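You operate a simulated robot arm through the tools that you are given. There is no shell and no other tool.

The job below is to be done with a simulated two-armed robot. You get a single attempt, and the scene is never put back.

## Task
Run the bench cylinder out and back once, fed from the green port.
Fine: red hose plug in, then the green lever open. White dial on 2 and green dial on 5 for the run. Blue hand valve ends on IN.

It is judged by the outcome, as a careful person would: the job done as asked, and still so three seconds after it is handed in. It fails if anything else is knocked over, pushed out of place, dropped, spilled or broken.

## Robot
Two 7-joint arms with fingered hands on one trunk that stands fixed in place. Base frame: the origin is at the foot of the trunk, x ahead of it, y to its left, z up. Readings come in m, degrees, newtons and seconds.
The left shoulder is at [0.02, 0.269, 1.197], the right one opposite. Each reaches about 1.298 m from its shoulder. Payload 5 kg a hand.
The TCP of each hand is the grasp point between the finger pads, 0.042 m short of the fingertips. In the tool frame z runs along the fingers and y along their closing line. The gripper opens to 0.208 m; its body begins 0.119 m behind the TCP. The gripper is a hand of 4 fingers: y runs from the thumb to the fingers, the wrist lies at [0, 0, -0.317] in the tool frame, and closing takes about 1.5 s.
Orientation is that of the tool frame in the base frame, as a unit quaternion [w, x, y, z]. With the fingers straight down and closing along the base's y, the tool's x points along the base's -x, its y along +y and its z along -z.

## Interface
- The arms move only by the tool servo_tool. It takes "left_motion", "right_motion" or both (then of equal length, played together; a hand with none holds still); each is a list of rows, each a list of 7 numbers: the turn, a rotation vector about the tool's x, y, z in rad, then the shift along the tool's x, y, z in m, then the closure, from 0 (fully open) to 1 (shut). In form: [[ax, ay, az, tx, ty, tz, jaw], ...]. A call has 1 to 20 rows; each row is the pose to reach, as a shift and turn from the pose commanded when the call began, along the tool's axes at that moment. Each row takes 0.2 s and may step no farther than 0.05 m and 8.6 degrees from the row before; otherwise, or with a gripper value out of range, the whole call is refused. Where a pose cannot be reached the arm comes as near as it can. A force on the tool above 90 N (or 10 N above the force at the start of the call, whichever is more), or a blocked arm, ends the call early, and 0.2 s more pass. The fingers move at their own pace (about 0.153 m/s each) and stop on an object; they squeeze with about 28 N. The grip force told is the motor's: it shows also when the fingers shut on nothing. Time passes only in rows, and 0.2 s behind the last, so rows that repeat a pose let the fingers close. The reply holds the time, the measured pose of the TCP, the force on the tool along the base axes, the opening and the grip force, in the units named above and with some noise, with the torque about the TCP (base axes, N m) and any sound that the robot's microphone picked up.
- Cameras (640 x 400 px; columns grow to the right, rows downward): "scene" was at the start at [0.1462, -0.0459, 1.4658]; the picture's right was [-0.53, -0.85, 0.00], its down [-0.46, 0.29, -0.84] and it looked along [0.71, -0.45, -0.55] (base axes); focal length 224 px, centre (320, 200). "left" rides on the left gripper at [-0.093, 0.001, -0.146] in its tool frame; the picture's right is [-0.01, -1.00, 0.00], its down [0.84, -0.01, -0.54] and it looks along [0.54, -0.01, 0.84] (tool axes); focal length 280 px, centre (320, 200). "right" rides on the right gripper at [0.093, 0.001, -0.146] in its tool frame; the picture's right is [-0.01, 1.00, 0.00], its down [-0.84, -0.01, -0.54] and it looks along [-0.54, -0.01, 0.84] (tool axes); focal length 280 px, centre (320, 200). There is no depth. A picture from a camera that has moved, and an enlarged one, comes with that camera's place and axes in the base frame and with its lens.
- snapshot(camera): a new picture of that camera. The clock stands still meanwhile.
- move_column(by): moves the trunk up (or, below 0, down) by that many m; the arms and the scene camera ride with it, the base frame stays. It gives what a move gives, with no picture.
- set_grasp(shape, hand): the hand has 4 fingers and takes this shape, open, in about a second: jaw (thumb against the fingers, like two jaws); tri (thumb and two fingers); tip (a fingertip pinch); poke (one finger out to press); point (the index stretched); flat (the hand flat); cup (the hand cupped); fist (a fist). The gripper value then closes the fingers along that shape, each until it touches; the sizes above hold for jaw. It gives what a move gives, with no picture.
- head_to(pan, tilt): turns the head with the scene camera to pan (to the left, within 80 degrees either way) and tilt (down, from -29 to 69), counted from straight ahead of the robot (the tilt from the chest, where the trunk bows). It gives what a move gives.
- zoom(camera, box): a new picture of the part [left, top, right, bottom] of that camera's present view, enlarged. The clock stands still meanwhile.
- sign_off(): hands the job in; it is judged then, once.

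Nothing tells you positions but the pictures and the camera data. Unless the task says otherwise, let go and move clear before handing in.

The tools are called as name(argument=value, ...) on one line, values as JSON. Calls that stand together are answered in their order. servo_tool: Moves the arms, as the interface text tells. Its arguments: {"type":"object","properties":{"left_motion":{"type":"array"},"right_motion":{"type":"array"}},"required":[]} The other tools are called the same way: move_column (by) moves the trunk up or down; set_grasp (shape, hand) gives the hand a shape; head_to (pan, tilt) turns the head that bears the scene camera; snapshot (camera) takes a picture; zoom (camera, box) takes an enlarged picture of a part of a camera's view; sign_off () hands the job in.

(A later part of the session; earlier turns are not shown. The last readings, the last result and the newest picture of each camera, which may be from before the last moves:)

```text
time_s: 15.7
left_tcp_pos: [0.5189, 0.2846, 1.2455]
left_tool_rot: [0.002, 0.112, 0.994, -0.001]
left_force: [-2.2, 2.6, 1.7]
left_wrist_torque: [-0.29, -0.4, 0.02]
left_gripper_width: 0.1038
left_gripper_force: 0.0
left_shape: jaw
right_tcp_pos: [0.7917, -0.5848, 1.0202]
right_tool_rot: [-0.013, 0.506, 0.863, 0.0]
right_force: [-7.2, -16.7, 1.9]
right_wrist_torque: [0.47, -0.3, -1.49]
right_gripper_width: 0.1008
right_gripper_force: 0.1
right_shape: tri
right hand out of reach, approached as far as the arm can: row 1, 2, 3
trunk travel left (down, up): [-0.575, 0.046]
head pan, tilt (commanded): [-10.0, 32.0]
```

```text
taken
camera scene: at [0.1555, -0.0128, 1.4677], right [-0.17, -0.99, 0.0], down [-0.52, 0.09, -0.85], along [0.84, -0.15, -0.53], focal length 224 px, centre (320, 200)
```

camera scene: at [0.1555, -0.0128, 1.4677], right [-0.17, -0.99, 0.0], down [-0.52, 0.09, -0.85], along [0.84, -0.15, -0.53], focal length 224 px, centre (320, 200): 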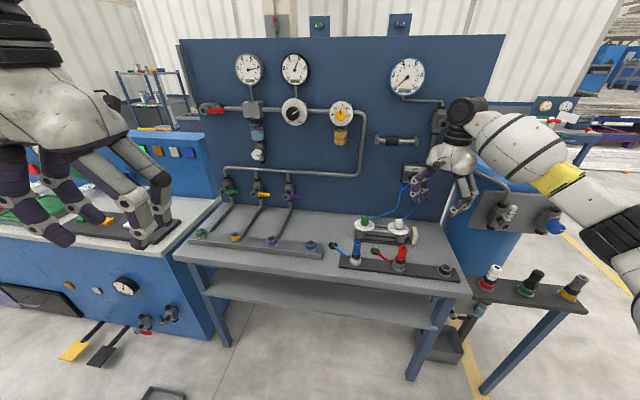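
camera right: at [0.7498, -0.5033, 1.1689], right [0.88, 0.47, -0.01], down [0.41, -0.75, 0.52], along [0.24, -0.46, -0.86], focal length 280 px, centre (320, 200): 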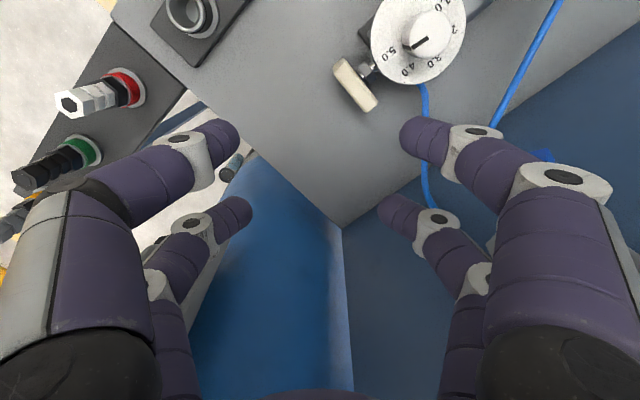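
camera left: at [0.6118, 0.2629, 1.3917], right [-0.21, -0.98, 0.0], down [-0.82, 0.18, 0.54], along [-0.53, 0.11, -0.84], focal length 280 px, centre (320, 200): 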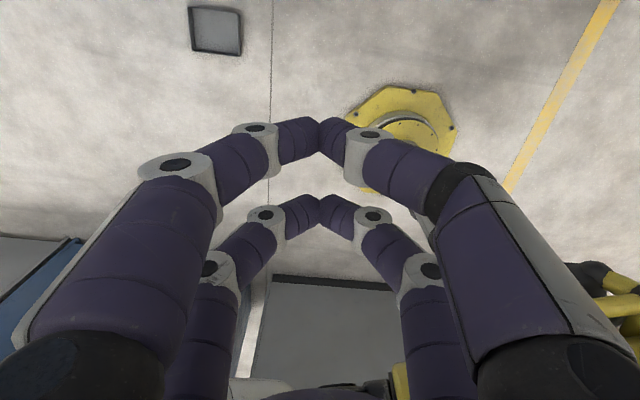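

The hand is still near the panel with its yaw past the limit. I'll turn it back while pulling it away toward me.

servo_tool(right_motion=[[0, 0, -0.1, 0.02, -0.02, -0.01, 0.5], [0, 0, -0.2, 0.045, -0.04, -0.02, 0.5], [0, 0, -0.3, 0.07, -0.055, -0.03, 0.5], [0, 0, -0.4, 0.095, -0.06, -0.04, 0.5], [0, 0, -0.5, 0.11, -0.064, -0.04, 0.5], [0, 0, -0.6, 0.125, -0.064, -0.04, 0.5], [0, 0, -0.7, 0.125, -0.064, -0.04, 0.5], [0, 0, -0.7, 0.125, -0.064, -0.04, 0.5]])

snapshot(camera="right")

zoom(camera="scene", box=[340, 140, 480, 280])

zoom(camera="scene", box=[380, 150, 440, 200])

```text
time_s: 17.5
left_tcp_pos: [0.5222, 0.284, 1.2427]
left_tool_rot: [0.0, 0.113, 0.994, 0.0]
left_force: [0.2, 0.6, -0.6]
left_wrist_torque: [-0.03, 0.0, 0.0]
left_gripper_width: 0.104
left_gripper_force: 0.0
left_shape: jaw
right_tcp_pos: [0.679, -0.5059, 1.0627]
right_tool_rot: [-0.012, 0.185, 0.983, 0.004]
right_force: [0.2, -0.5, 0.2]
right_wrist_torque: [-0.02, 0.06, -0.02]
right_gripper_width: 0.1039
right_gripper_force: 0.1
right_shape: tri
trunk travel left (down, up): [-0.575, 0.046]
head pan, tilt (commanded): [-10.0, 32.0]
```

```text
taken
camera right: at [0.5945, -0.4715, 1.2108], right [0.38, 0.93, 0.0], down [0.79, -0.32, 0.52], along [0.48, -0.19, -0.86], focal length 280 px, centre (320, 200)
```

right: 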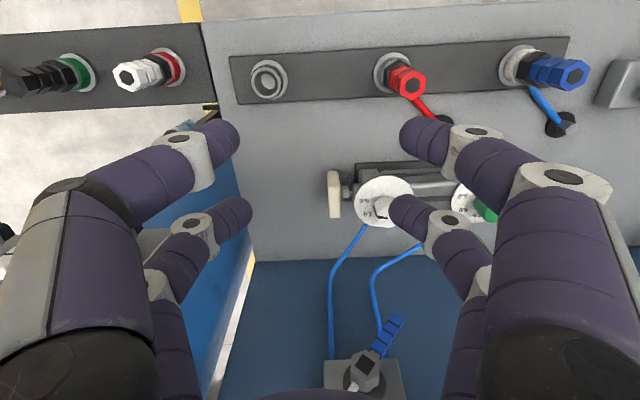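

```text
2.86 times, centred on (410, 210) of scene
camera zoom: at [0.1594, -0.0137, 1.4674], right [-0.17, -0.98, 0.0], down [-0.52, 0.09, -0.85], along [0.84, -0.15, -0.53], focal length 639 px, centre (63, 171)
```

zoom: 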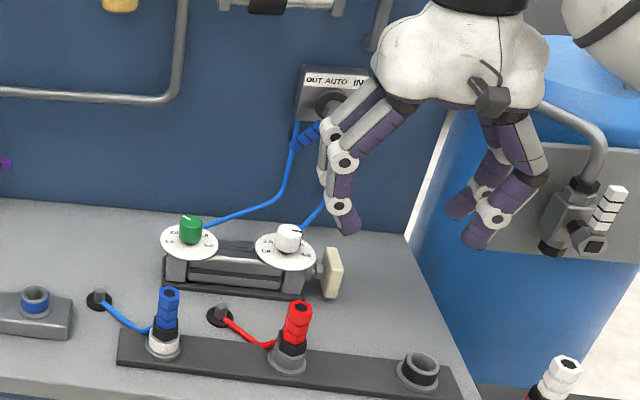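

```text
8.00 times, centred on (410, 175) of scene
camera zoom: at [0.1594, -0.0137, 1.4674], right [-0.17, -0.98, 0.0], down [-0.52, 0.09, -0.85], along [0.84, -0.15, -0.53], focal length 1789 px, centre (-400, 400)
```

zoom: 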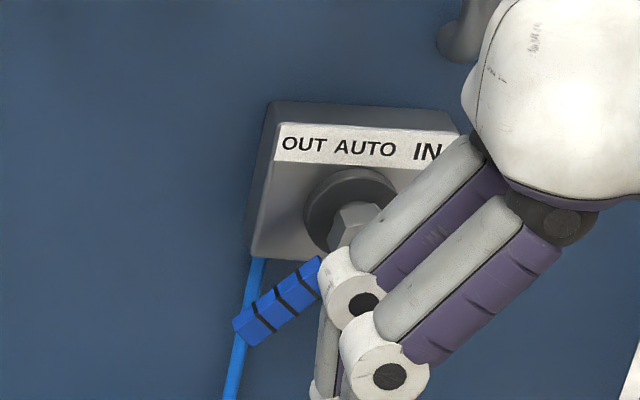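

The valve still stands at IN and nothing looks displaced. I'll draw the right hand farther from the panel, level it, and test the other yaw direction in small steps.

servo_tool(right_motion=[[0, 0, 0, 0.031, 0.006, -0.02, 0.5], [0, 0, 0, 0.062, 0.012, -0.04, 0.5], [0, 0, 0, 0.093, 0.017, -0.06, 0.5], [0, 0, -0.15, 0.093, 0.017, -0.06, 0.5], [0, 0, -0.3, 0.093, 0.017, -0.06, 0.5]])

```text
time_s: 18.7
left_tcp_pos: [0.5223, 0.2828, 1.2439]
left_tool_rot: [0.001, 0.113, 0.994, 0.0]
left_force: [-0.9, 0.1, 0.3]
left_wrist_torque: [-0.04, -0.05, 0.03]
left_gripper_width: 0.1039
left_gripper_force: 0.0
left_shape: jaw
right_tcp_pos: [0.5989, -0.4583, 1.1239]
right_tool_rot: [-0.011, 0.037, 0.999, 0.006]
right_force: [-0.1, 0.3, 1.2]
right_wrist_torque: [-0.09, -0.02, 0.02]
right_gripper_width: 0.104
right_gripper_force: 0.0
right_shape: tri
trunk travel left (down, up): [-0.575, 0.046]
head pan, tilt (commanded): [-10.0, 32.0]
```

Negative yaw works without trouble; I continue that way in small calls.

servo_tool(right_motion=[[0, 0, -0.15, 0, 0, 0, 0.5], [0, 0, -0.3, 0, 0, 0, 0.5], [0, 0, -0.45, 0, 0, 0, 0.5], [0, 0, -0.6, 0, 0, 0, 0.5]])

servo_tool(right_motion=[[0, 0, -0.15, 0, 0, 0, 0.5], [0, 0, -0.3, 0, 0, 0, 0.5], [0, 0, -0.45, 0, 0, 0, 0.5], [0, 0, -0.6, 0, 0, 0, 0.5]])

servo_tool(right_motion=[[0, 0, -0.15, 0, 0, 0, 0.5], [0, 0, -0.3, 0, 0, 0, 0.5], [0, 0, -0.45, 0, 0, 0, 0.5], [0, 0, -0.6, 0, 0, 0, 0.5]])

snapshot(camera="scene")

```text
time_s: 19.7
left_tcp_pos: [0.5231, 0.2826, 1.2442]
left_tool_rot: [0.0, 0.113, 0.994, 0.0]
left_force: [0.1, 0.7, -0.1]
left_wrist_torque: [-0.03, -0.01, -0.01]
left_gripper_width: 0.1042
left_gripper_force: 0.0
left_shape: jaw
right_tcp_pos: [0.5982, -0.4589, 1.1252]
right_tool_rot: [-0.008, -0.262, 0.965, 0.008]
right_force: [0.5, -0.2, -0.3]
right_wrist_torque: [0.01, 0.03, -0.02]
right_gripper_width: 0.1036
right_gripper_force: 0.1
right_shape: tri
trunk travel left (down, up): [-0.575, 0.046]
head pan, tilt (commanded): [-10.0, 32.0]
```

```text
time_s: 20.7
left_tcp_pos: [0.5237, 0.2814, 1.2435]
left_tool_rot: [0.0, 0.113, 0.994, -0.001]
left_force: [0.6, 0.4, 1.1]
left_wrist_torque: [-0.03, 0.0, 0.0]
left_gripper_width: 0.1039
left_gripper_force: 0.1
left_shape: jaw
right_tcp_pos: [0.5998, -0.4598, 1.1242]
right_tool_rot: [-0.006, -0.535, 0.845, 0.011]
right_force: [-0.3, 0.2, 0.1]
right_wrist_torque: [0.0, -0.03, 0.02]
right_gripper_width: 0.1039
right_gripper_force: 0.1
right_shape: tri
trunk travel left (down, up): [-0.575, 0.046]
head pan, tilt (commanded): [-10.0, 32.0]
```

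```text
time_s: 21.7
left_tcp_pos: [0.5228, 0.2838, 1.2431]
left_tool_rot: [0.001, 0.115, 0.993, 0.0]
left_force: [0.1, 0.4, -0.1]
left_wrist_torque: [0.0, -0.01, -0.05]
left_gripper_width: 0.1039
left_gripper_force: 0.1
left_shape: jaw
right_tcp_pos: [0.5996, -0.4588, 1.1252]
right_tool_rot: [0.002, 0.761, -0.649, -0.011]
right_force: [-0.3, 0.3, -0.5]
right_wrist_torque: [-0.02, 0.04, 0.03]
right_gripper_width: 0.1041
right_gripper_force: 0.0
right_shape: tri
trunk travel left (down, up): [-0.575, 0.046]
head pan, tilt (commanded): [-10.0, 32.0]
```

```text
taken
camera scene: at [0.1592, -0.0139, 1.4674], right [-0.17, -0.98, 0.0], down [-0.52, 0.09, -0.85], along [0.84, -0.15, -0.53], focal length 224 px, centre (320, 200)
```

scene: 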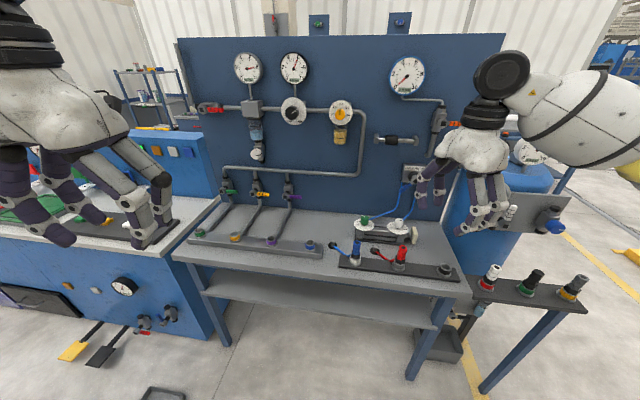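

servo_tool(right_motion=[[0, 0, -0.15, 0, 0, 0, 0.5], [0, 0, -0.3, 0, 0, 0, 0.5], [0, 0, -0.45, 0, 0, 0, 0.5], [0, 0, -0.6, 0, 0, 0, 0.5]])

servo_tool(right_motion=[[0, 0, -0.15, 0, 0, 0, 0.5], [0, 0, -0.3, 0, 0, 0, 0.5], [0, 0, -0.45, 0, 0, 0, 0.5]])

snapshot(camera="right")

```text
time_s: 22.7
left_tcp_pos: [0.5239, 0.2834, 1.2431]
left_tool_rot: [0.0, 0.113, 0.994, 0.0]
left_force: [0.5, 0.2, -1.2]
left_wrist_torque: [-0.02, 0.04, 0.01]
left_gripper_width: 0.1039
left_gripper_force: 0.0
left_shape: jaw
right_tcp_pos: [0.6014, -0.4585, 1.1236]
right_tool_rot: [-0.001, 0.919, -0.394, -0.012]
right_force: [-0.1, 0.8, -0.8]
right_wrist_torque: [0.0, -0.01, 0.01]
right_gripper_width: 0.104
right_gripper_force: 0.1
right_shape: tri
trunk travel left (down, up): [-0.575, 0.046]
head pan, tilt (commanded): [-10.0, 32.0]
```

```text
time_s: 23.5
left_tcp_pos: [0.5219, 0.2827, 1.2426]
left_tool_rot: [0.0, 0.115, 0.993, 0.0]
left_force: [0.2, 0.3, -0.1]
left_wrist_torque: [0.0, 0.03, 0.01]
left_gripper_width: 0.1038
left_gripper_force: 0.1
left_shape: jaw
right_tcp_pos: [0.6014, -0.4584, 1.125]
right_tool_rot: [-0.004, 0.983, -0.181, -0.011]
right_force: [0.7, -0.2, -0.2]
right_wrist_torque: [0.0, -0.02, 0.03]
right_gripper_width: 0.1039
right_gripper_force: 0.1
right_shape: tri
trunk travel left (down, up): [-0.575, 0.046]
head pan, tilt (commanded): [-10.0, 32.0]
```

```text
taken
camera right: at [0.689, -0.4945, 1.2681], right [-0.37, -0.93, 0.0], down [-0.77, 0.3, 0.56], along [-0.52, 0.21, -0.83], focal length 280 px, centre (320, 200)
```

right: 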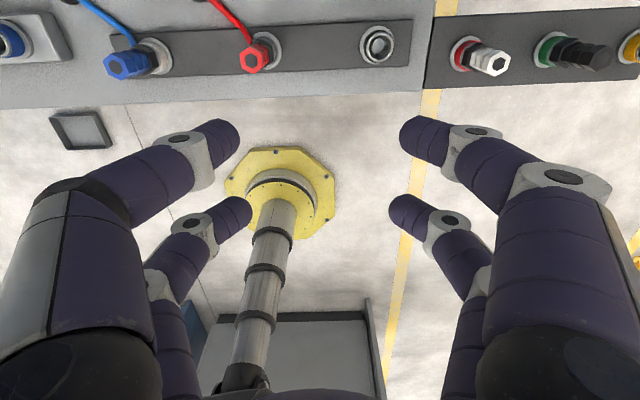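

The right wrist can yaw from about +25° to -159°, so the safe range is known. I'll turn back to face the bench and then look at the green knob from closer above.

servo_tool(right_motion=[[0, 0, 0.15, 0, 0, 0, 0.5], [0, 0, 0.3, 0, 0, 0, 0.5], [0, 0, 0.45, 0, 0, 0, 0.5], [0, 0, 0.6, 0, 0, 0, 0.5], [0, 0, 0.75, 0, 0, 0, 0.5], [0, 0, 0.9, 0, 0, 0, 0.5], [0, 0, 1.05, 0, 0, 0, 0.5], [0, 0, 1.2, 0, 0, 0, 0.5], [0, 0, 1.35, 0, 0, 0, 0.5], [0, 0, 1.5, 0, 0, 0, 0.5], [0, 0, 1.65, 0, 0, 0, 0.5], [0, 0, 1.8, 0, 0, 0, 0.5], [0, 0, 1.95, 0, 0, 0, 0.5], [0, 0, 2.1, 0, 0, 0, 0.5], [0, 0, 2.25, 0, 0, 0, 0.5], [0, 0, 2.4, 0, 0, 0, 0.5], [0, 0, 2.55, 0, 0, 0, 0.5], [0, 0, 2.7, 0, 0, 0, 0.5], [0, 0, 2.85, 0, 0, 0, 0.5], [0, 0, 3.0, 0, 0, 0, 0.5]])

snapshot(camera="right")

```text
time_s: 27.7
left_tcp_pos: [0.5238, 0.2832, 1.2432]
left_tool_rot: [0.001, 0.114, 0.993, 0.0]
left_force: [-0.2, -0.4, -0.4]
left_wrist_torque: [0.0, 0.02, -0.01]
left_gripper_width: 0.1037
left_gripper_force: 0.1
left_shape: jaw
right_tcp_pos: [0.5982, -0.4583, 1.124]
right_tool_rot: [-0.011, 0.112, 0.994, 0.005]
right_force: [-0.6, 0.1, -0.3]
right_wrist_torque: [0.01, -0.02, 0.01]
right_gripper_width: 0.1038
right_gripper_force: 0.1
right_shape: tri
trunk travel left (down, up): [-0.575, 0.046]
head pan, tilt (commanded): [-10.0, 32.0]
```

```text
taken
camera right: at [0.5105, -0.4374, 1.2723], right [0.24, 0.97, 0.01], down [0.83, -0.21, 0.52], along [0.51, -0.12, -0.85], focal length 280 px, centre (320, 200)
```

right: 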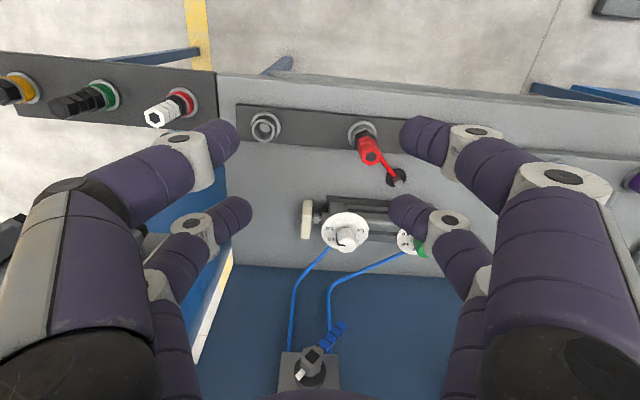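

Facing the bench again. I'll move over toward the green knob, levelling the hand and aligning it with the bench, to get a close look.

servo_tool(right_motion=[[0.001, -0.004, 0.02, -0.028, 0.027, 0.015, 0.5], [0.002, -0.008, 0.04, -0.057, 0.053, 0.03, 0.5], [0.004, -0.012, 0.06, -0.085, 0.08, 0.045, 0.5], [0.005, -0.016, 0.08, -0.114, 0.107, 0.06, 0.5], [0.006, -0.02, 0.1, -0.142, 0.133, 0.075, 0.5], [0.0075, -0.0229, 0.115, -0.171, 0.16, 0.091, 0.5], [0.0075, -0.0229, 0.115, -0.171, 0.16, 0.091, 0.5]])

snapshot(camera="right")

zoom(camera="right", box=[260, 80, 460, 205])

zoom(camera="scene", box=[330, 100, 490, 250])

```text
time_s: 29.3
left_tcp_pos: [0.5221, 0.2821, 1.2443]
left_tool_rot: [0.0, 0.114, 0.994, 0.0]
left_force: [-1.0, -0.1, 0.3]
left_wrist_torque: [0.07, -0.03, 0.0]
left_gripper_width: 0.1039
left_gripper_force: 0.2
left_shape: jaw
right_tcp_pos: [0.8014, -0.3395, 1.0303]
right_tool_rot: [0.0, 0.168, 0.986, -0.001]
right_force: [-1.3, -0.5, 0.7]
right_wrist_torque: [0.08, -0.03, -0.01]
right_gripper_width: 0.1036
right_gripper_force: 0.0
right_shape: tri
trunk travel left (down, up): [-0.575, 0.046]
head pan, tilt (commanded): [-10.0, 32.0]
```

```text
taken
camera right: at [0.7121, -0.3062, 1.1767], right [0.35, 0.94, 0.0], down [0.79, -0.29, 0.54], along [0.5, -0.19, -0.84], focal length 280 px, centre (320, 200)
```

right: 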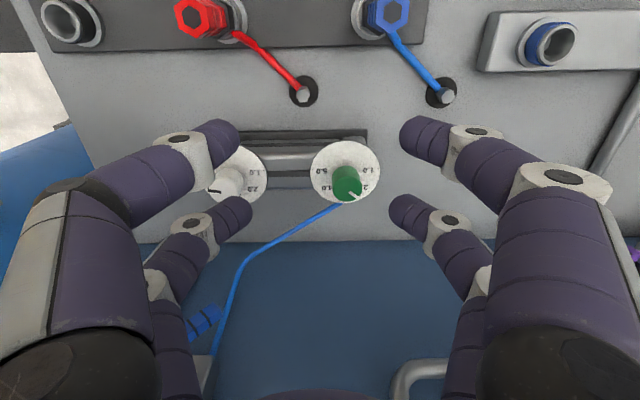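

```text
3.20 times, centred on (360, 142) of right
camera zoom: at [0.7121, -0.3062, 1.1767], right [0.35, 0.94, 0.0], down [0.79, -0.29, 0.54], along [0.5, -0.19, -0.84], focal length 897 px, centre (192, 384)
```

zoom: 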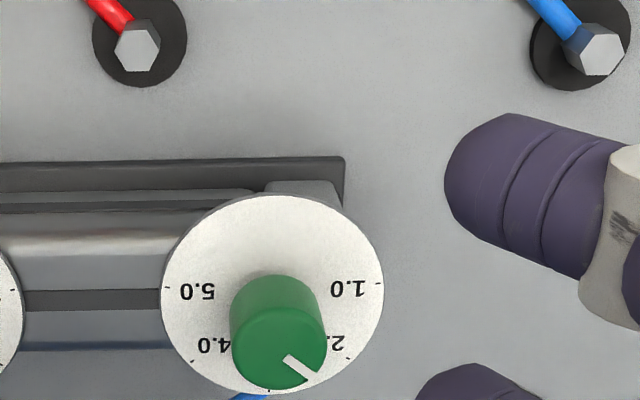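

```text
2.67 times, centred on (410, 175) of scene
camera zoom: at [0.1587, -0.0146, 1.4676], right [-0.17, -0.98, 0.0], down [-0.52, 0.09, -0.85], along [0.84, -0.15, -0.53], focal length 596 px, centre (80, 267)
```

zoom: 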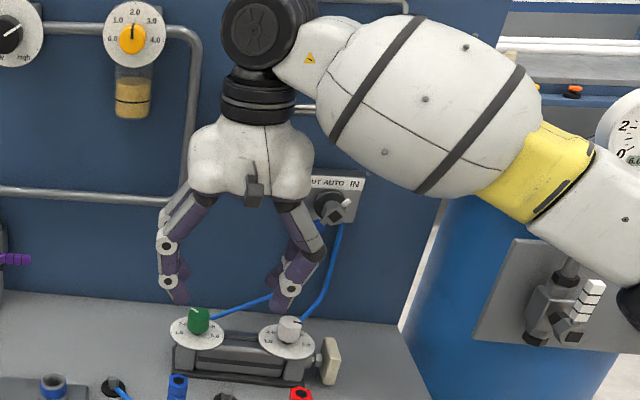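

The green knob is about 3.4 cm wide at roughly (0.879, -0.334), top near z 0.896; I'll pinch it with the far finger pair. I'm moving to hover above it at a -30° yaw.

servo_tool(right_motion=[[0, 0, -0.14, -0.009, 0.0015, 0.012, 0.66], [0, 0, -0.28, -0.018, 0.003, 0.024, 0.66], [0, 0, -0.42, -0.027, 0.0045, 0.036, 0.66], [0, 0, -0.56, -0.036, 0.006, 0.048, 0.66], [0, 0, -0.7, -0.045, 0.0075, 0.06, 0.66], [0, 0, -0.84, -0.053, 0.0087, 0.07, 0.66], [0, 0, -0.86, -0.053, 0.0087, 0.07, 0.66], [0, 0, -0.86, -0.053, 0.0087, 0.07, 0.66]])

snapshot(camera="right")

zoom(camera="scene", box=[330, 130, 450, 250])

```text
time_s: 31.1
left_tcp_pos: [0.523, 0.2824, 1.2437]
left_tool_rot: [-0.001, 0.113, 0.994, 0.0]
left_force: [0.0, -0.4, -0.1]
left_wrist_torque: [-0.03, 0.02, 0.03]
left_gripper_width: 0.1037
left_gripper_force: 0.0
left_shape: jaw
right_tcp_pos: [0.8528, -0.3494, 0.9611]
right_tool_rot: [-0.001, -0.258, 0.966, -0.001]
right_force: [0.1, 0.0, -0.3]
right_wrist_torque: [0.02, 0.02, 0.02]
right_gripper_width: 0.0709
right_gripper_force: 0.0
right_shape: tri
trunk travel left (down, up): [-0.575, 0.046]
head pan, tilt (commanded): [-10.0, 32.0]
```

```text
taken
camera right: at [0.7702, -0.3935, 1.1072], right [-0.49, 0.87, 0.0], down [0.74, 0.41, 0.54], along [0.47, 0.26, -0.84], focal length 280 px, centre (320, 200)
```

right: 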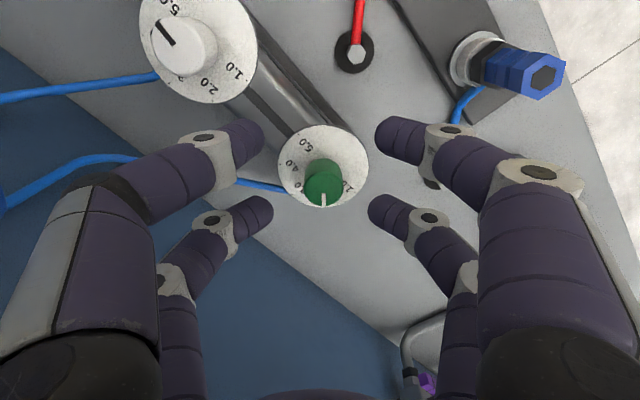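

```text
3.33 times, centred on (390, 190) of scene
camera zoom: at [0.1592, -0.0139, 1.4674], right [-0.17, -0.98, 0.0], down [-0.52, 0.09, -0.85], along [0.84, -0.15, -0.53], focal length 745 px, centre (87, 233)
```

zoom: 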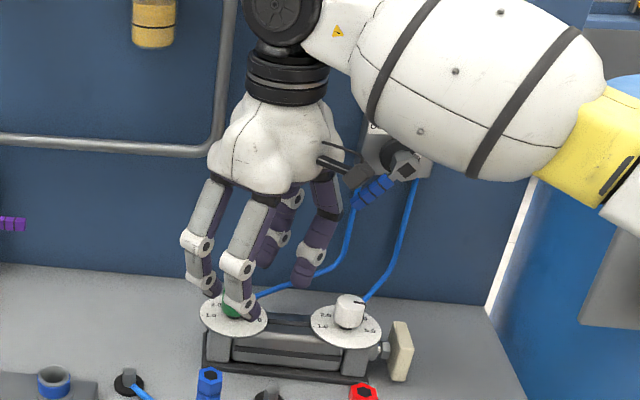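

zoom(camera="right", box=[240, 110, 400, 230])

```text
3.33 times, centred on (320, 170) of right
camera zoom: at [0.7702, -0.3935, 1.1072], right [-0.49, 0.87, 0.0], down [0.74, 0.41, 0.54], along [0.47, 0.26, -0.84], focal length 935 px, centre (320, 300)
```

zoom: 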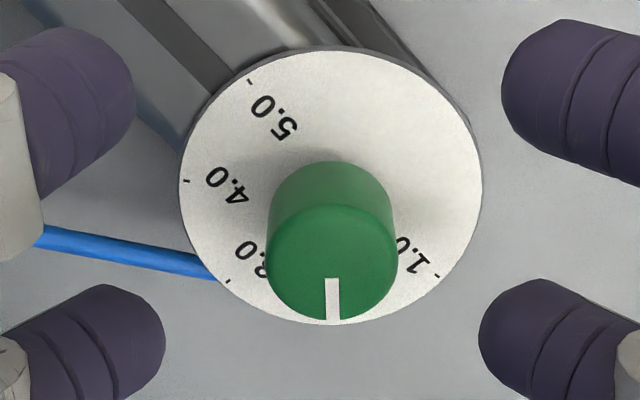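

The knob lies within 3 mm of where I want it between the far fingertips. I'll lower about 5 cm and close gently.

servo_tool(right_motion=[[0, 0, 0, 0, 0.003, 0.02, 0.66], [0, 0, 0, 0, 0.003, 0.04, 0.66], [0, 0, 0, 0, 0.003, 0.051, 0.66], [0, 0, 0, 0, 0.003, 0.051, 0.66]])

snapshot(camera="right")

zoom(camera="scene", box=[340, 180, 440, 255])

```text
time_s: 32.1
left_tcp_pos: [0.5225, 0.2826, 1.2436]
left_tool_rot: [-0.001, 0.114, 0.993, 0.0]
left_force: [-0.3, 0.4, 0.0]
left_wrist_torque: [0.01, -0.03, -0.02]
left_gripper_width: 0.1038
left_gripper_force: 0.0
left_shape: jaw
right_tcp_pos: [0.8493, -0.3454, 0.9109]
right_tool_rot: [0.0, -0.258, 0.966, -0.001]
right_force: [0.5, 0.1, 0.1]
right_wrist_torque: [0.01, -0.01, 0.01]
right_gripper_width: 0.0711
right_gripper_force: 0.1
right_shape: tri
trunk travel left (down, up): [-0.575, 0.046]
head pan, tilt (commanded): [-10.0, 32.0]
```

```text
taken
camera right: at [0.7677, -0.3899, 1.0564], right [-0.49, 0.87, 0.0], down [0.74, 0.41, 0.54], along [0.47, 0.26, -0.84], focal length 280 px, centre (320, 200)
```

right: 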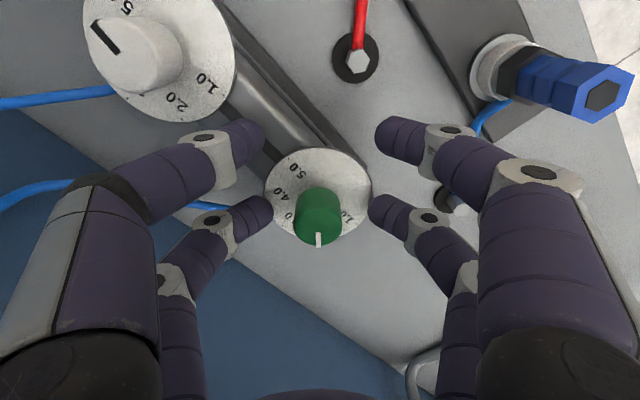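

```text
5.33 times, centred on (390, 218) of scene
camera zoom: at [0.1591, -0.0139, 1.4675], right [-0.17, -0.98, 0.0], down [-0.52, 0.09, -0.85], along [0.84, -0.15, -0.53], focal length 1192 px, centre (-53, 107)
```

zoom: 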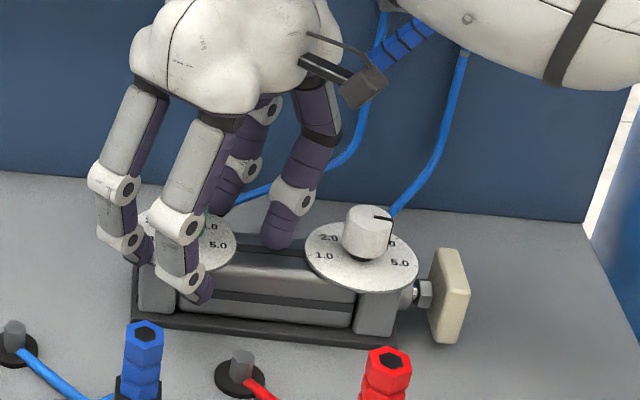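

The far fingertips straddle the green knob well. Closing on it.

servo_tool(right_motion=[[0, 0, 0, 0, 0, 0, 0.8], [0, 0, 0, 0, 0, 0, 0.9], [0, 0, 0, 0, 0, 0, 0.95], [0, 0, 0, 0, 0, 0, 0.95], [0, 0, 0, 0, 0, 0, 0.95], [0, 0, 0, 0, 0, 0, 0.95]])

snapshot(camera="right")

```text
time_s: 33.5
left_tcp_pos: [0.5215, 0.2834, 1.244]
left_tool_rot: [0.001, 0.113, 0.994, 0.0]
left_force: [0.6, -0.4, 0.0]
left_wrist_torque: [0.03, -0.01, 0.0]
left_gripper_width: 0.1039
left_gripper_force: 0.0
left_shape: jaw
right_tcp_pos: [0.8501, -0.3454, 0.9148]
right_tool_rot: [0.001, -0.258, 0.966, -0.001]
right_force: [5.9, -3.2, 35.8]
right_wrist_torque: [-0.02, -1.35, 0.14]
right_gripper_width: 0.0162
right_gripper_force: 0.0
right_shape: tri
trunk travel left (down, up): [-0.575, 0.046]
head pan, tilt (commanded): [-10.0, 32.0]
```

```text
taken
camera right: at [0.7668, -0.3894, 1.0593], right [-0.49, 0.87, 0.0], down [0.73, 0.41, 0.54], along [0.47, 0.26, -0.84], focal length 280 px, centre (320, 200)
```

right: 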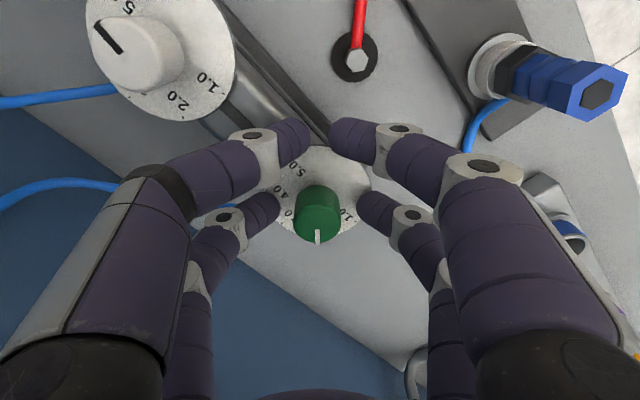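

The far fingertips are near the knob but there is a 36 N upward push, so something presses below. Let me look closer.

zoom(camera="right", box=[240, 110, 400, 260])

zoom(camera="scene", box=[340, 190, 420, 250])

```text
2.67 times, centred on (320, 185) of right
camera zoom: at [0.7668, -0.3894, 1.0593], right [-0.49, 0.87, 0.0], down [0.73, 0.41, 0.54], along [0.47, 0.26, -0.84], focal length 748 px, centre (320, 240)
```

zoom: 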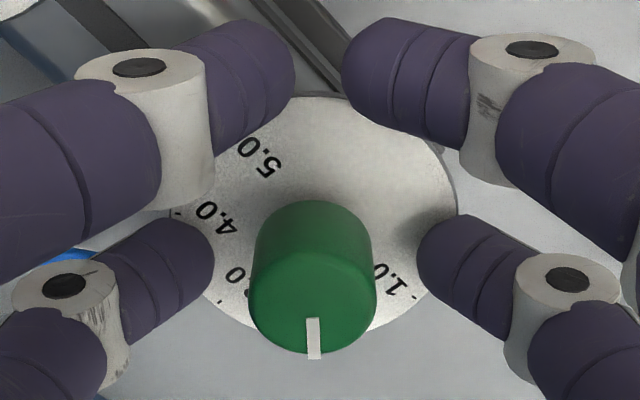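

```text
6.67 times, centred on (380, 220) of scene
camera zoom: at [0.1572, -0.0132, 1.4678], right [-0.17, -0.98, 0.0], down [-0.52, 0.09, -0.85], along [0.84, -0.15, -0.53], focal length 1490 px, centre (-80, 67)
```

zoom: 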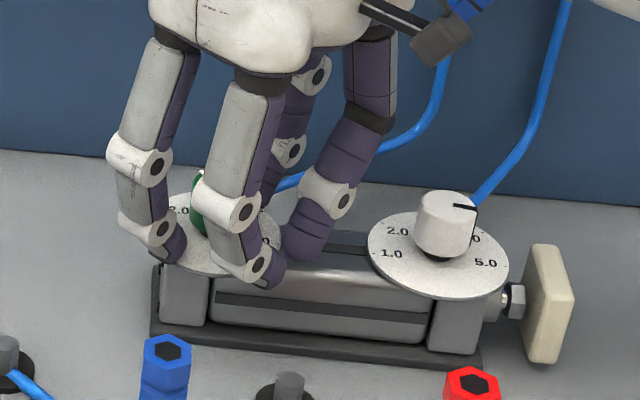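

The fingertips are resting on the dial plate, so I'm too low. I'll open a little, rise 1.5 cm and close again.

servo_tool(right_motion=[[0, 0, 0, 0, 0, 0, 0.7], [0, 0, 0, 0, 0, -0.008, 0.7], [0, 0, 0, 0, 0, -0.016, 0.7], [0, 0, 0, 0, 0, -0.016, 0.7]])

servo_tool(right_motion=[[0, 0, 0, 0, 0, 0, 0.8], [0, 0, 0, 0, 0, 0, 0.9], [0, 0, 0, 0, 0, 0, 0.95], [0, 0, 0, 0, 0, 0, 0.95], [0, 0, 0, 0, 0, 0, 0.95]])

zoom(camera="right", box=[240, 110, 400, 260])

zoom(camera="scene", box=[340, 190, 420, 250])

```text
time_s: 34.5
left_tcp_pos: [0.5233, 0.2827, 1.2432]
left_tool_rot: [0.0, 0.114, 0.994, 0.0]
left_force: [0.0, 1.0, -0.6]
left_wrist_torque: [0.01, -0.01, -0.02]
left_gripper_width: 0.104
left_gripper_force: 0.1
left_shape: jaw
right_tcp_pos: [0.8504, -0.3461, 0.926]
right_tool_rot: [-0.002, -0.258, 0.966, -0.001]
right_force: [1.1, 0.9, 0.4]
right_wrist_torque: [0.0, -0.03, 0.0]
right_gripper_width: 0.0622
right_gripper_force: 0.1
right_shape: tri
trunk travel left (down, up): [-0.575, 0.046]
head pan, tilt (commanded): [-10.0, 32.0]
```

```text
time_s: 35.7
left_tcp_pos: [0.5219, 0.2831, 1.2427]
left_tool_rot: [0.001, 0.114, 0.993, -0.001]
left_force: [-0.2, 0.5, -0.5]
left_wrist_torque: [0.01, -0.02, 0.01]
left_gripper_width: 0.1043
left_gripper_force: 0.1
left_shape: jaw
right_tcp_pos: [0.8501, -0.3469, 0.9272]
right_tool_rot: [0.0, -0.259, 0.966, 0.0]
right_force: [1.3, -0.7, 9.6]
right_wrist_torque: [0.07, -0.32, -0.06]
right_gripper_width: 0.0128
right_gripper_force: 0.0
right_shape: tri
trunk travel left (down, up): [-0.575, 0.046]
head pan, tilt (commanded): [-10.0, 32.0]
```

```text
2.67 times, centred on (320, 185) of right
camera zoom: at [0.7677, -0.3907, 1.073], right [-0.49, 0.87, 0.0], down [0.74, 0.41, 0.54], along [0.47, 0.26, -0.84], focal length 748 px, centre (320, 240)
```

zoom: 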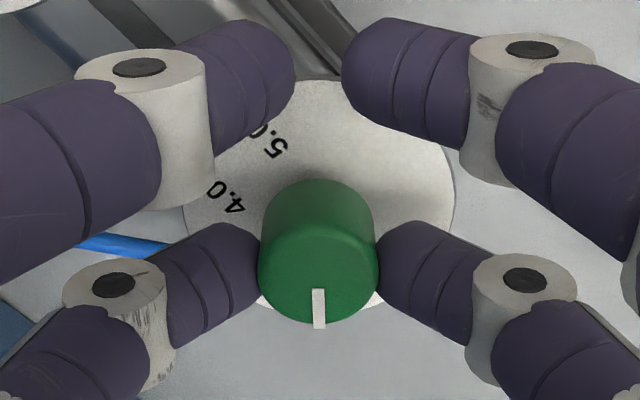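

```text
6.67 times, centred on (380, 220) of scene
camera zoom: at [0.1586, -0.0138, 1.4675], right [-0.17, -0.98, 0.0], down [-0.52, 0.09, -0.85], along [0.84, -0.15, -0.53], focal length 1490 px, centre (-80, 67)
```

zoom: 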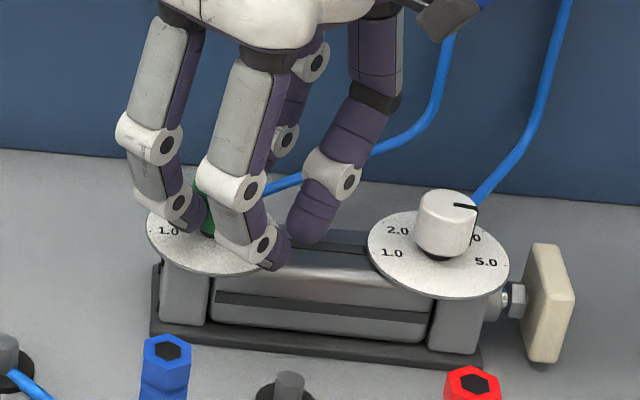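

The far fingertips now hold the knob. I'll ease up a few mm to take off the light downward pressure, close firmly, and turn it about its own axis in a first 50° step.

servo_tool(right_motion=[[0, 0, 0, 0, 0, -0.004, 0.95], [0, 0, 0, 0, 0, -0.004, 1.0], [0, 0, 0, 0, 0, -0.004, 1.0]])

servo_tool(right_motion=[[0, 0, 0.1455, -0.0003, 0.0043, 0, 1.0], [0, 0, 0.291, -0.0013, 0.0086, 0, 1.0], [0, 0, 0.291, -0.0013, 0.0086, 0, 1.0]])

zoom(camera="right", box=[240, 110, 400, 260])

```text
time_s: 36.5
left_tcp_pos: [0.523, 0.2837, 1.2426]
left_tool_rot: [-0.002, 0.113, 0.994, 0.0]
left_force: [0.2, -0.1, -0.5]
left_wrist_torque: [0.0, -0.02, 0.05]
left_gripper_width: 0.1039
left_gripper_force: 0.0
left_shape: jaw
right_tcp_pos: [0.8511, -0.3457, 0.9284]
right_tool_rot: [-0.002, -0.259, 0.966, -0.001]
right_force: [1.6, 1.6, -13.0]
right_wrist_torque: [-0.06, 0.33, 0.03]
right_gripper_width: 0.0001
right_gripper_force: 28.3
right_shape: tri
trunk travel left (down, up): [-0.575, 0.046]
head pan, tilt (commanded): [-10.0, 32.0]
```

```text
time_s: 37.3
left_tcp_pos: [0.5238, 0.281, 1.2432]
left_tool_rot: [-0.001, 0.114, 0.993, 0.0]
left_force: [-0.3, -0.2, 0.5]
left_wrist_torque: [0.05, -0.01, -0.02]
left_gripper_width: 0.1039
left_gripper_force: 0.1
left_shape: jaw
right_tcp_pos: [0.8477, -0.3392, 0.9281]
right_tool_rot: [-0.002, -0.114, 0.994, -0.002]
right_force: [0.0, -0.1, -18.8]
right_wrist_torque: [-0.08, 0.59, -0.03]
right_gripper_width: 0.0
right_gripper_force: 27.8
right_shape: tri
trunk travel left (down, up): [-0.575, 0.046]
head pan, tilt (commanded): [-10.0, 32.0]
```

```text
2.67 times, centred on (320, 185) of right
camera zoom: at [0.756, -0.3577, 1.0742], right [-0.21, 0.98, 0.0], down [0.83, 0.18, 0.54], along [0.52, 0.11, -0.84], focal length 748 px, centre (320, 240)
```

zoom: 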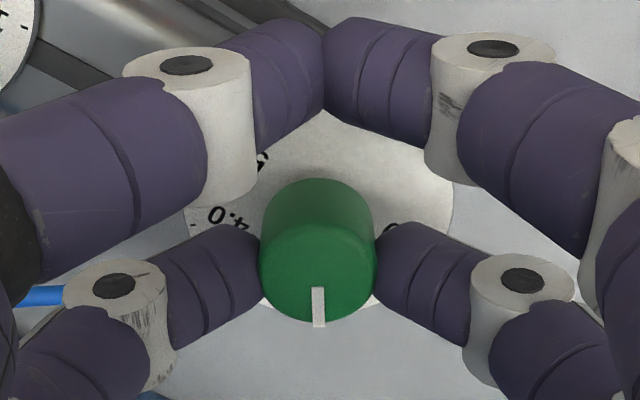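

The knob turns with the hand. I'll carry on to the end of this stroke.

servo_tool(right_motion=[[0, 0, 0.144, -0.0003, 0.0043, 0.001, 1.0], [0, 0, 0.288, -0.0012, 0.0085, 0.002, 1.0], [0, 0, 0.432, -0.0028, 0.01256, 0.002, 1.0], [0, 0, 0.576, -0.0048, 0.0163, 0.002, 1.0], [0, 0, 0.576, -0.0048, 0.0163, 0.002, 1.0]])

zoom(camera="right", box=[240, 110, 400, 260])

```text
time_s: 38.5
left_tcp_pos: [0.5236, 0.2821, 1.2438]
left_tool_rot: [-0.001, 0.114, 0.993, 0.001]
left_force: [0.3, 0.0, -0.5]
left_wrist_torque: [-0.03, -0.01, 0.02]
left_gripper_width: 0.1037
left_gripper_force: 0.0
left_shape: jaw
right_tcp_pos: [0.8502, -0.3227, 0.928]
right_tool_rot: [0.0, 0.173, 0.985, -0.001]
right_force: [0.9, -9.7, -9.2]
right_wrist_torque: [-0.27, 0.22, -0.23]
right_gripper_width: 0.0
right_gripper_force: 27.8
right_shape: tri
trunk travel left (down, up): [-0.575, 0.046]
head pan, tilt (commanded): [-10.0, 32.0]
```

```text
2.67 times, centred on (320, 185) of right
camera zoom: at [0.7613, -0.2883, 1.0732], right [0.35, 0.94, 0.0], down [0.79, -0.3, 0.54], along [0.5, -0.19, -0.84], focal length 748 px, centre (320, 240)
```

zoom: 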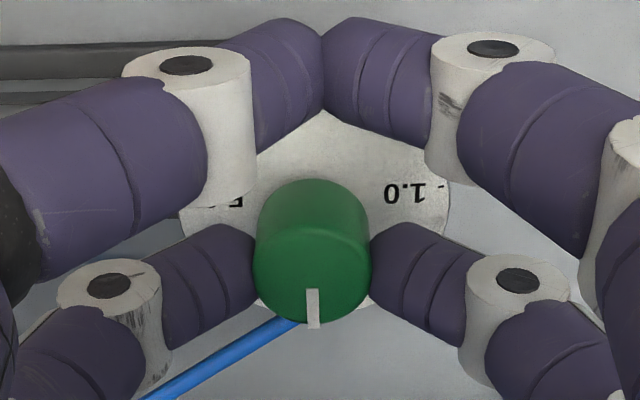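

Green is now near 3. I'll open, swing back 50° around the knob, and take another grip.

servo_tool(right_motion=[[0, 0, 0, 0, 0, 0, 0.66], [0, 0, 0, 0, 0, 0, 0.66], [0, 0, -0.1455, -0.0003, -0.0043, 0, 0.66], [0, 0, -0.291, -0.0013, -0.0086, 0, 0.66], [0, 0, -0.4365, -0.0028, -0.0127, 0, 0.66], [0, 0, -0.582, -0.0049, -0.0165, 0, 0.66], [0, 0, -0.7275, -0.0076, -0.0199, 0, 0.66], [0, 0, -0.873, -0.0107, -0.023, 0, 0.66], [0, 0, -0.873, -0.0107, -0.023, 0, 0.66]])

zoom(camera="right", box=[240, 110, 400, 260])

```text
time_s: 40.5
left_tcp_pos: [0.5223, 0.2821, 1.243]
left_tool_rot: [-0.001, 0.113, 0.994, 0.0]
left_force: [0.1, -1.1, 0.2]
left_wrist_torque: [0.0, 0.03, 0.01]
left_gripper_width: 0.1041
left_gripper_force: 0.0
left_shape: jaw
right_tcp_pos: [0.8515, -0.3483, 0.9278]
right_tool_rot: [-0.001, -0.261, 0.965, -0.001]
right_force: [0.0, 0.0, -0.2]
right_wrist_torque: [0.03, 0.03, 0.01]
right_gripper_width: 0.0704
right_gripper_force: 0.0
right_shape: tri
trunk travel left (down, up): [-0.575, 0.046]
head pan, tilt (commanded): [-10.0, 32.0]
```

```text
2.67 times, centred on (320, 185) of right
camera zoom: at [0.7696, -0.392, 1.0737], right [-0.49, 0.87, 0.0], down [0.73, 0.42, 0.54], along [0.47, 0.26, -0.84], focal length 748 px, centre (320, 240)
```

zoom: 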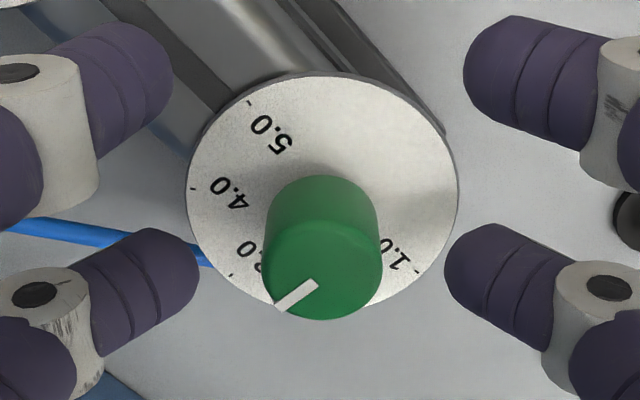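

zoom(camera="right", box=[280, 130, 365, 220])

zoom(camera="scene", box=[345, 205, 425, 255])

```text
4.44 times, centred on (322, 175) of right
camera zoom: at [0.7696, -0.392, 1.0737], right [-0.49, 0.87, 0.0], down [0.73, 0.42, 0.54], along [0.47, 0.26, -0.84], focal length 1246 px, centre (309, 311)
```

zoom: 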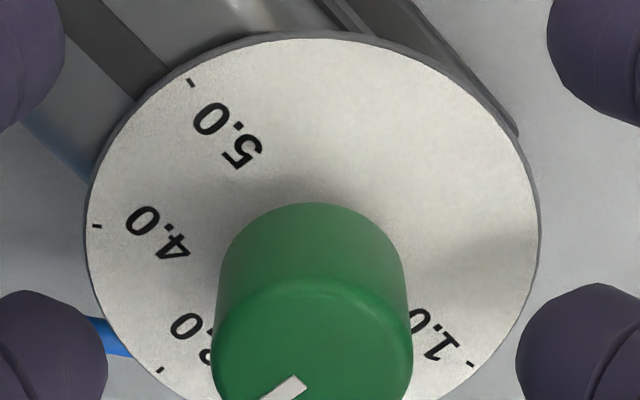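

```text
8.00 times, centred on (385, 230) of scene
camera zoom: at [0.1591, -0.0139, 1.4674], right [-0.17, -0.98, 0.0], down [-0.52, 0.09, -0.85], along [0.84, -0.15, -0.53], focal length 1789 px, centre (-200, -40)
```

zoom: 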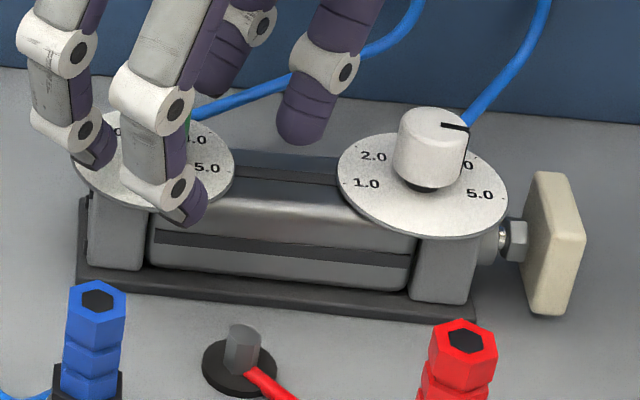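

Alignment is still good. Second stroke: close and turn another 50° clockwise.

servo_tool(right_motion=[[0, 0, 0, 0, 0, 0, 0.85], [0, 0, 0, 0, 0, 0, 1.0], [0, 0, 0, 0, 0, 0, 1.0], [0, 0, 0, 0, 0, 0, 1.0], [0, 0, 0.1455, -0.0003, 0.0043, 0, 1.0], [0, 0, 0.291, -0.0013, 0.0086, 0, 1.0], [0, 0, 0.4365, -0.0028, 0.0127, 0, 1.0], [0, 0, 0.582, -0.0049, 0.0165, 0, 1.0], [0, 0, 0.7275, -0.0076, 0.0199, 0, 1.0], [0, 0, 0.873, -0.0107, 0.023, 0, 1.0], [0, 0, 0.873, -0.0107, 0.023, 0, 1.0]])

zoom(camera="right", box=[240, 110, 400, 260])

```text
time_s: 42.9
left_tcp_pos: [0.5246, 0.2824, 1.2435]
left_tool_rot: [-0.001, 0.114, 0.994, 0.0]
left_force: [0.2, -1.0, 0.2]
left_wrist_torque: [-0.01, -0.04, 0.06]
left_gripper_width: 0.1039
left_gripper_force: 0.1
left_shape: jaw
right_tcp_pos: [0.8508, -0.3233, 0.9265]
right_tool_rot: [0.0, 0.173, 0.985, 0.0]
right_force: [16.9, -16.0, 0.0]
right_wrist_torque: [-0.57, -0.41, -0.23]
right_gripper_width: 0.0005
right_gripper_force: 27.6
right_shape: tri
trunk travel left (down, up): [-0.575, 0.046]
head pan, tilt (commanded): [-10.0, 32.0]
```

```text
2.67 times, centred on (320, 185) of right
camera zoom: at [0.7618, -0.2891, 1.0727], right [0.36, 0.93, 0.0], down [0.79, -0.3, 0.54], along [0.5, -0.19, -0.84], focal length 748 px, centre (320, 240)
```

zoom: 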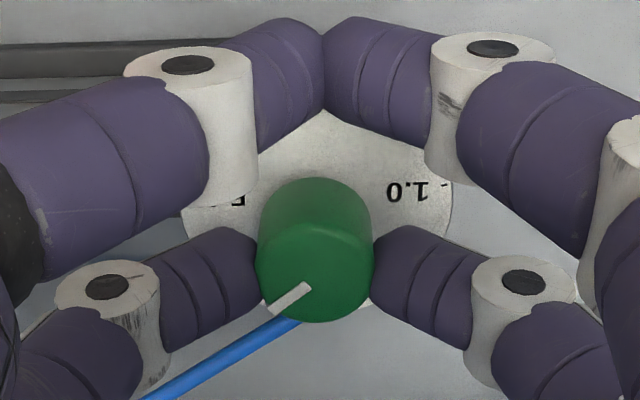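

Green is about 4.2 now. I'll regrip and make a last, shorter stroke of about 35°.

servo_tool(right_motion=[[0, 0, 0, 0, 0, 0, 0.66], [0, 0, 0, 0, 0, 0, 0.66], [0, 0, -0.14, -0.002, -0.004, 0, 0.66], [0, 0, -0.28, -0.004, -0.008, 0, 0.66], [0, 0, -0.42, -0.006, -0.012, 0, 0.66], [0, 0, -0.56, -0.008, -0.016, 0, 0.66], [0, 0, -0.7, -0.009, -0.0205, 0, 0.66], [0, 0, -0.7, -0.009, -0.0205, 0, 0.66]])

zoom(camera="right", box=[240, 110, 400, 260])

```text
time_s: 44.7
left_tcp_pos: [0.5226, 0.2836, 1.244]
left_tool_rot: [0.0, 0.114, 0.994, 0.001]
left_force: [0.3, 0.0, -0.6]
left_wrist_torque: [-0.01, -0.02, -0.03]
left_gripper_width: 0.1038
left_gripper_force: 0.1
left_shape: jaw
right_tcp_pos: [0.8493, -0.3446, 0.9281]
right_tool_rot: [-0.001, -0.177, 0.984, -0.001]
right_force: [1.5, -1.2, -0.6]
right_wrist_torque: [-0.01, 0.03, 0.0]
right_gripper_width: 0.0702
right_gripper_force: 0.1
right_shape: tri
trunk travel left (down, up): [-0.575, 0.046]
head pan, tilt (commanded): [-10.0, 32.0]
```

```text
2.67 times, centred on (320, 185) of right
camera zoom: at [0.7611, -0.3742, 1.0738], right [-0.34, 0.94, 0.0], down [0.79, 0.28, 0.54], along [0.51, 0.18, -0.84], focal length 748 px, centre (320, 240)
```

zoom: 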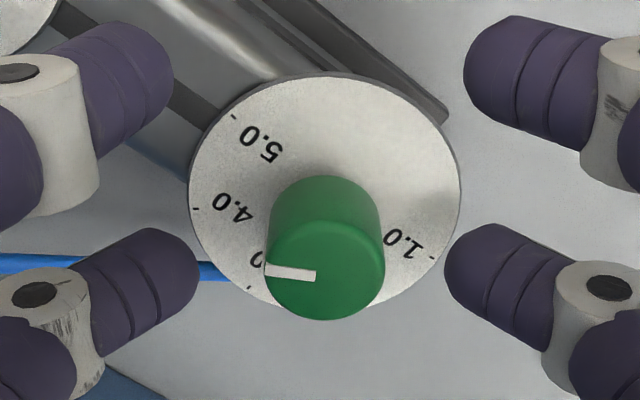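

Green reads about 4.35. I'll grip again and turn another 29°.

servo_tool(right_motion=[[0, 0, 0, 0, 0, 0, 0.85], [0, 0, 0, 0, 0, 0, 1.0], [0, 0, 0, 0, 0, 0, 1.0], [0, 0, 0, 0, 0, 0, 1.0], [0, 0, 0.125, -0.0002, 0.0038, 0, 1.0], [0, 0, 0.25, -0.001, 0.0075, 0, 1.0], [0, 0, 0.375, -0.0021, 0.011, 0, 1.0], [0, 0, 0.506, -0.0038, 0.0145, 0, 1.0], [0, 0, 0.506, -0.0038, 0.0145, 0, 1.0]])

servo_tool(right_motion=[[0, 0, 0, 0, 0, 0, 0.66], [0, 0, 0, 0, 0, 0, 0.66], [0, 0, 0, 0, 0, 0, 0.66]])

zoom(camera="right", box=[240, 110, 400, 260])

```text
time_s: 46.7
left_tcp_pos: [0.5222, 0.2824, 1.2431]
left_tool_rot: [0.0, 0.114, 0.993, 0.0]
left_force: [0.1, 0.8, 0.1]
left_wrist_torque: [-0.02, -0.02, 0.02]
left_gripper_width: 0.1041
left_gripper_force: 0.1
left_shape: jaw
right_tcp_pos: [0.8488, -0.33, 0.9277]
right_tool_rot: [-0.001, 0.077, 0.997, -0.001]
right_force: [-5.8, -7.7, -3.2]
right_wrist_torque: [-0.33, 0.26, -0.23]
right_gripper_width: 0.0006
right_gripper_force: 28.5
right_shape: tri
trunk travel left (down, up): [-0.575, 0.046]
head pan, tilt (commanded): [-10.0, 32.0]
```

```text
time_s: 47.5
left_tcp_pos: [0.5239, 0.282, 1.2437]
left_tool_rot: [0.0, 0.114, 0.994, 0.0]
left_force: [0.3, 0.3, 0.0]
left_wrist_torque: [-0.03, 0.01, 0.0]
left_gripper_width: 0.104
left_gripper_force: 0.0
left_shape: jaw
right_tcp_pos: [0.8494, -0.3278, 0.9284]
right_tool_rot: [0.0, 0.076, 0.997, -0.001]
right_force: [0.0, 0.5, 1.0]
right_wrist_torque: [-0.01, 0.01, 0.04]
right_gripper_width: 0.0706
right_gripper_force: 0.1
right_shape: tri
trunk travel left (down, up): [-0.575, 0.046]
head pan, tilt (commanded): [-10.0, 32.0]
```

```text
2.67 times, centred on (320, 185) of right
camera zoom: at [0.7558, -0.3115, 1.0738], right [0.16, 0.99, 0.0], down [0.83, -0.14, 0.54], along [0.53, -0.09, -0.84], focal length 748 px, centre (320, 240)
```

zoom: 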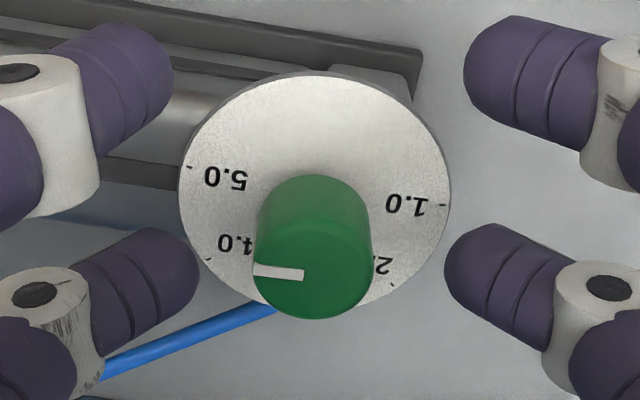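

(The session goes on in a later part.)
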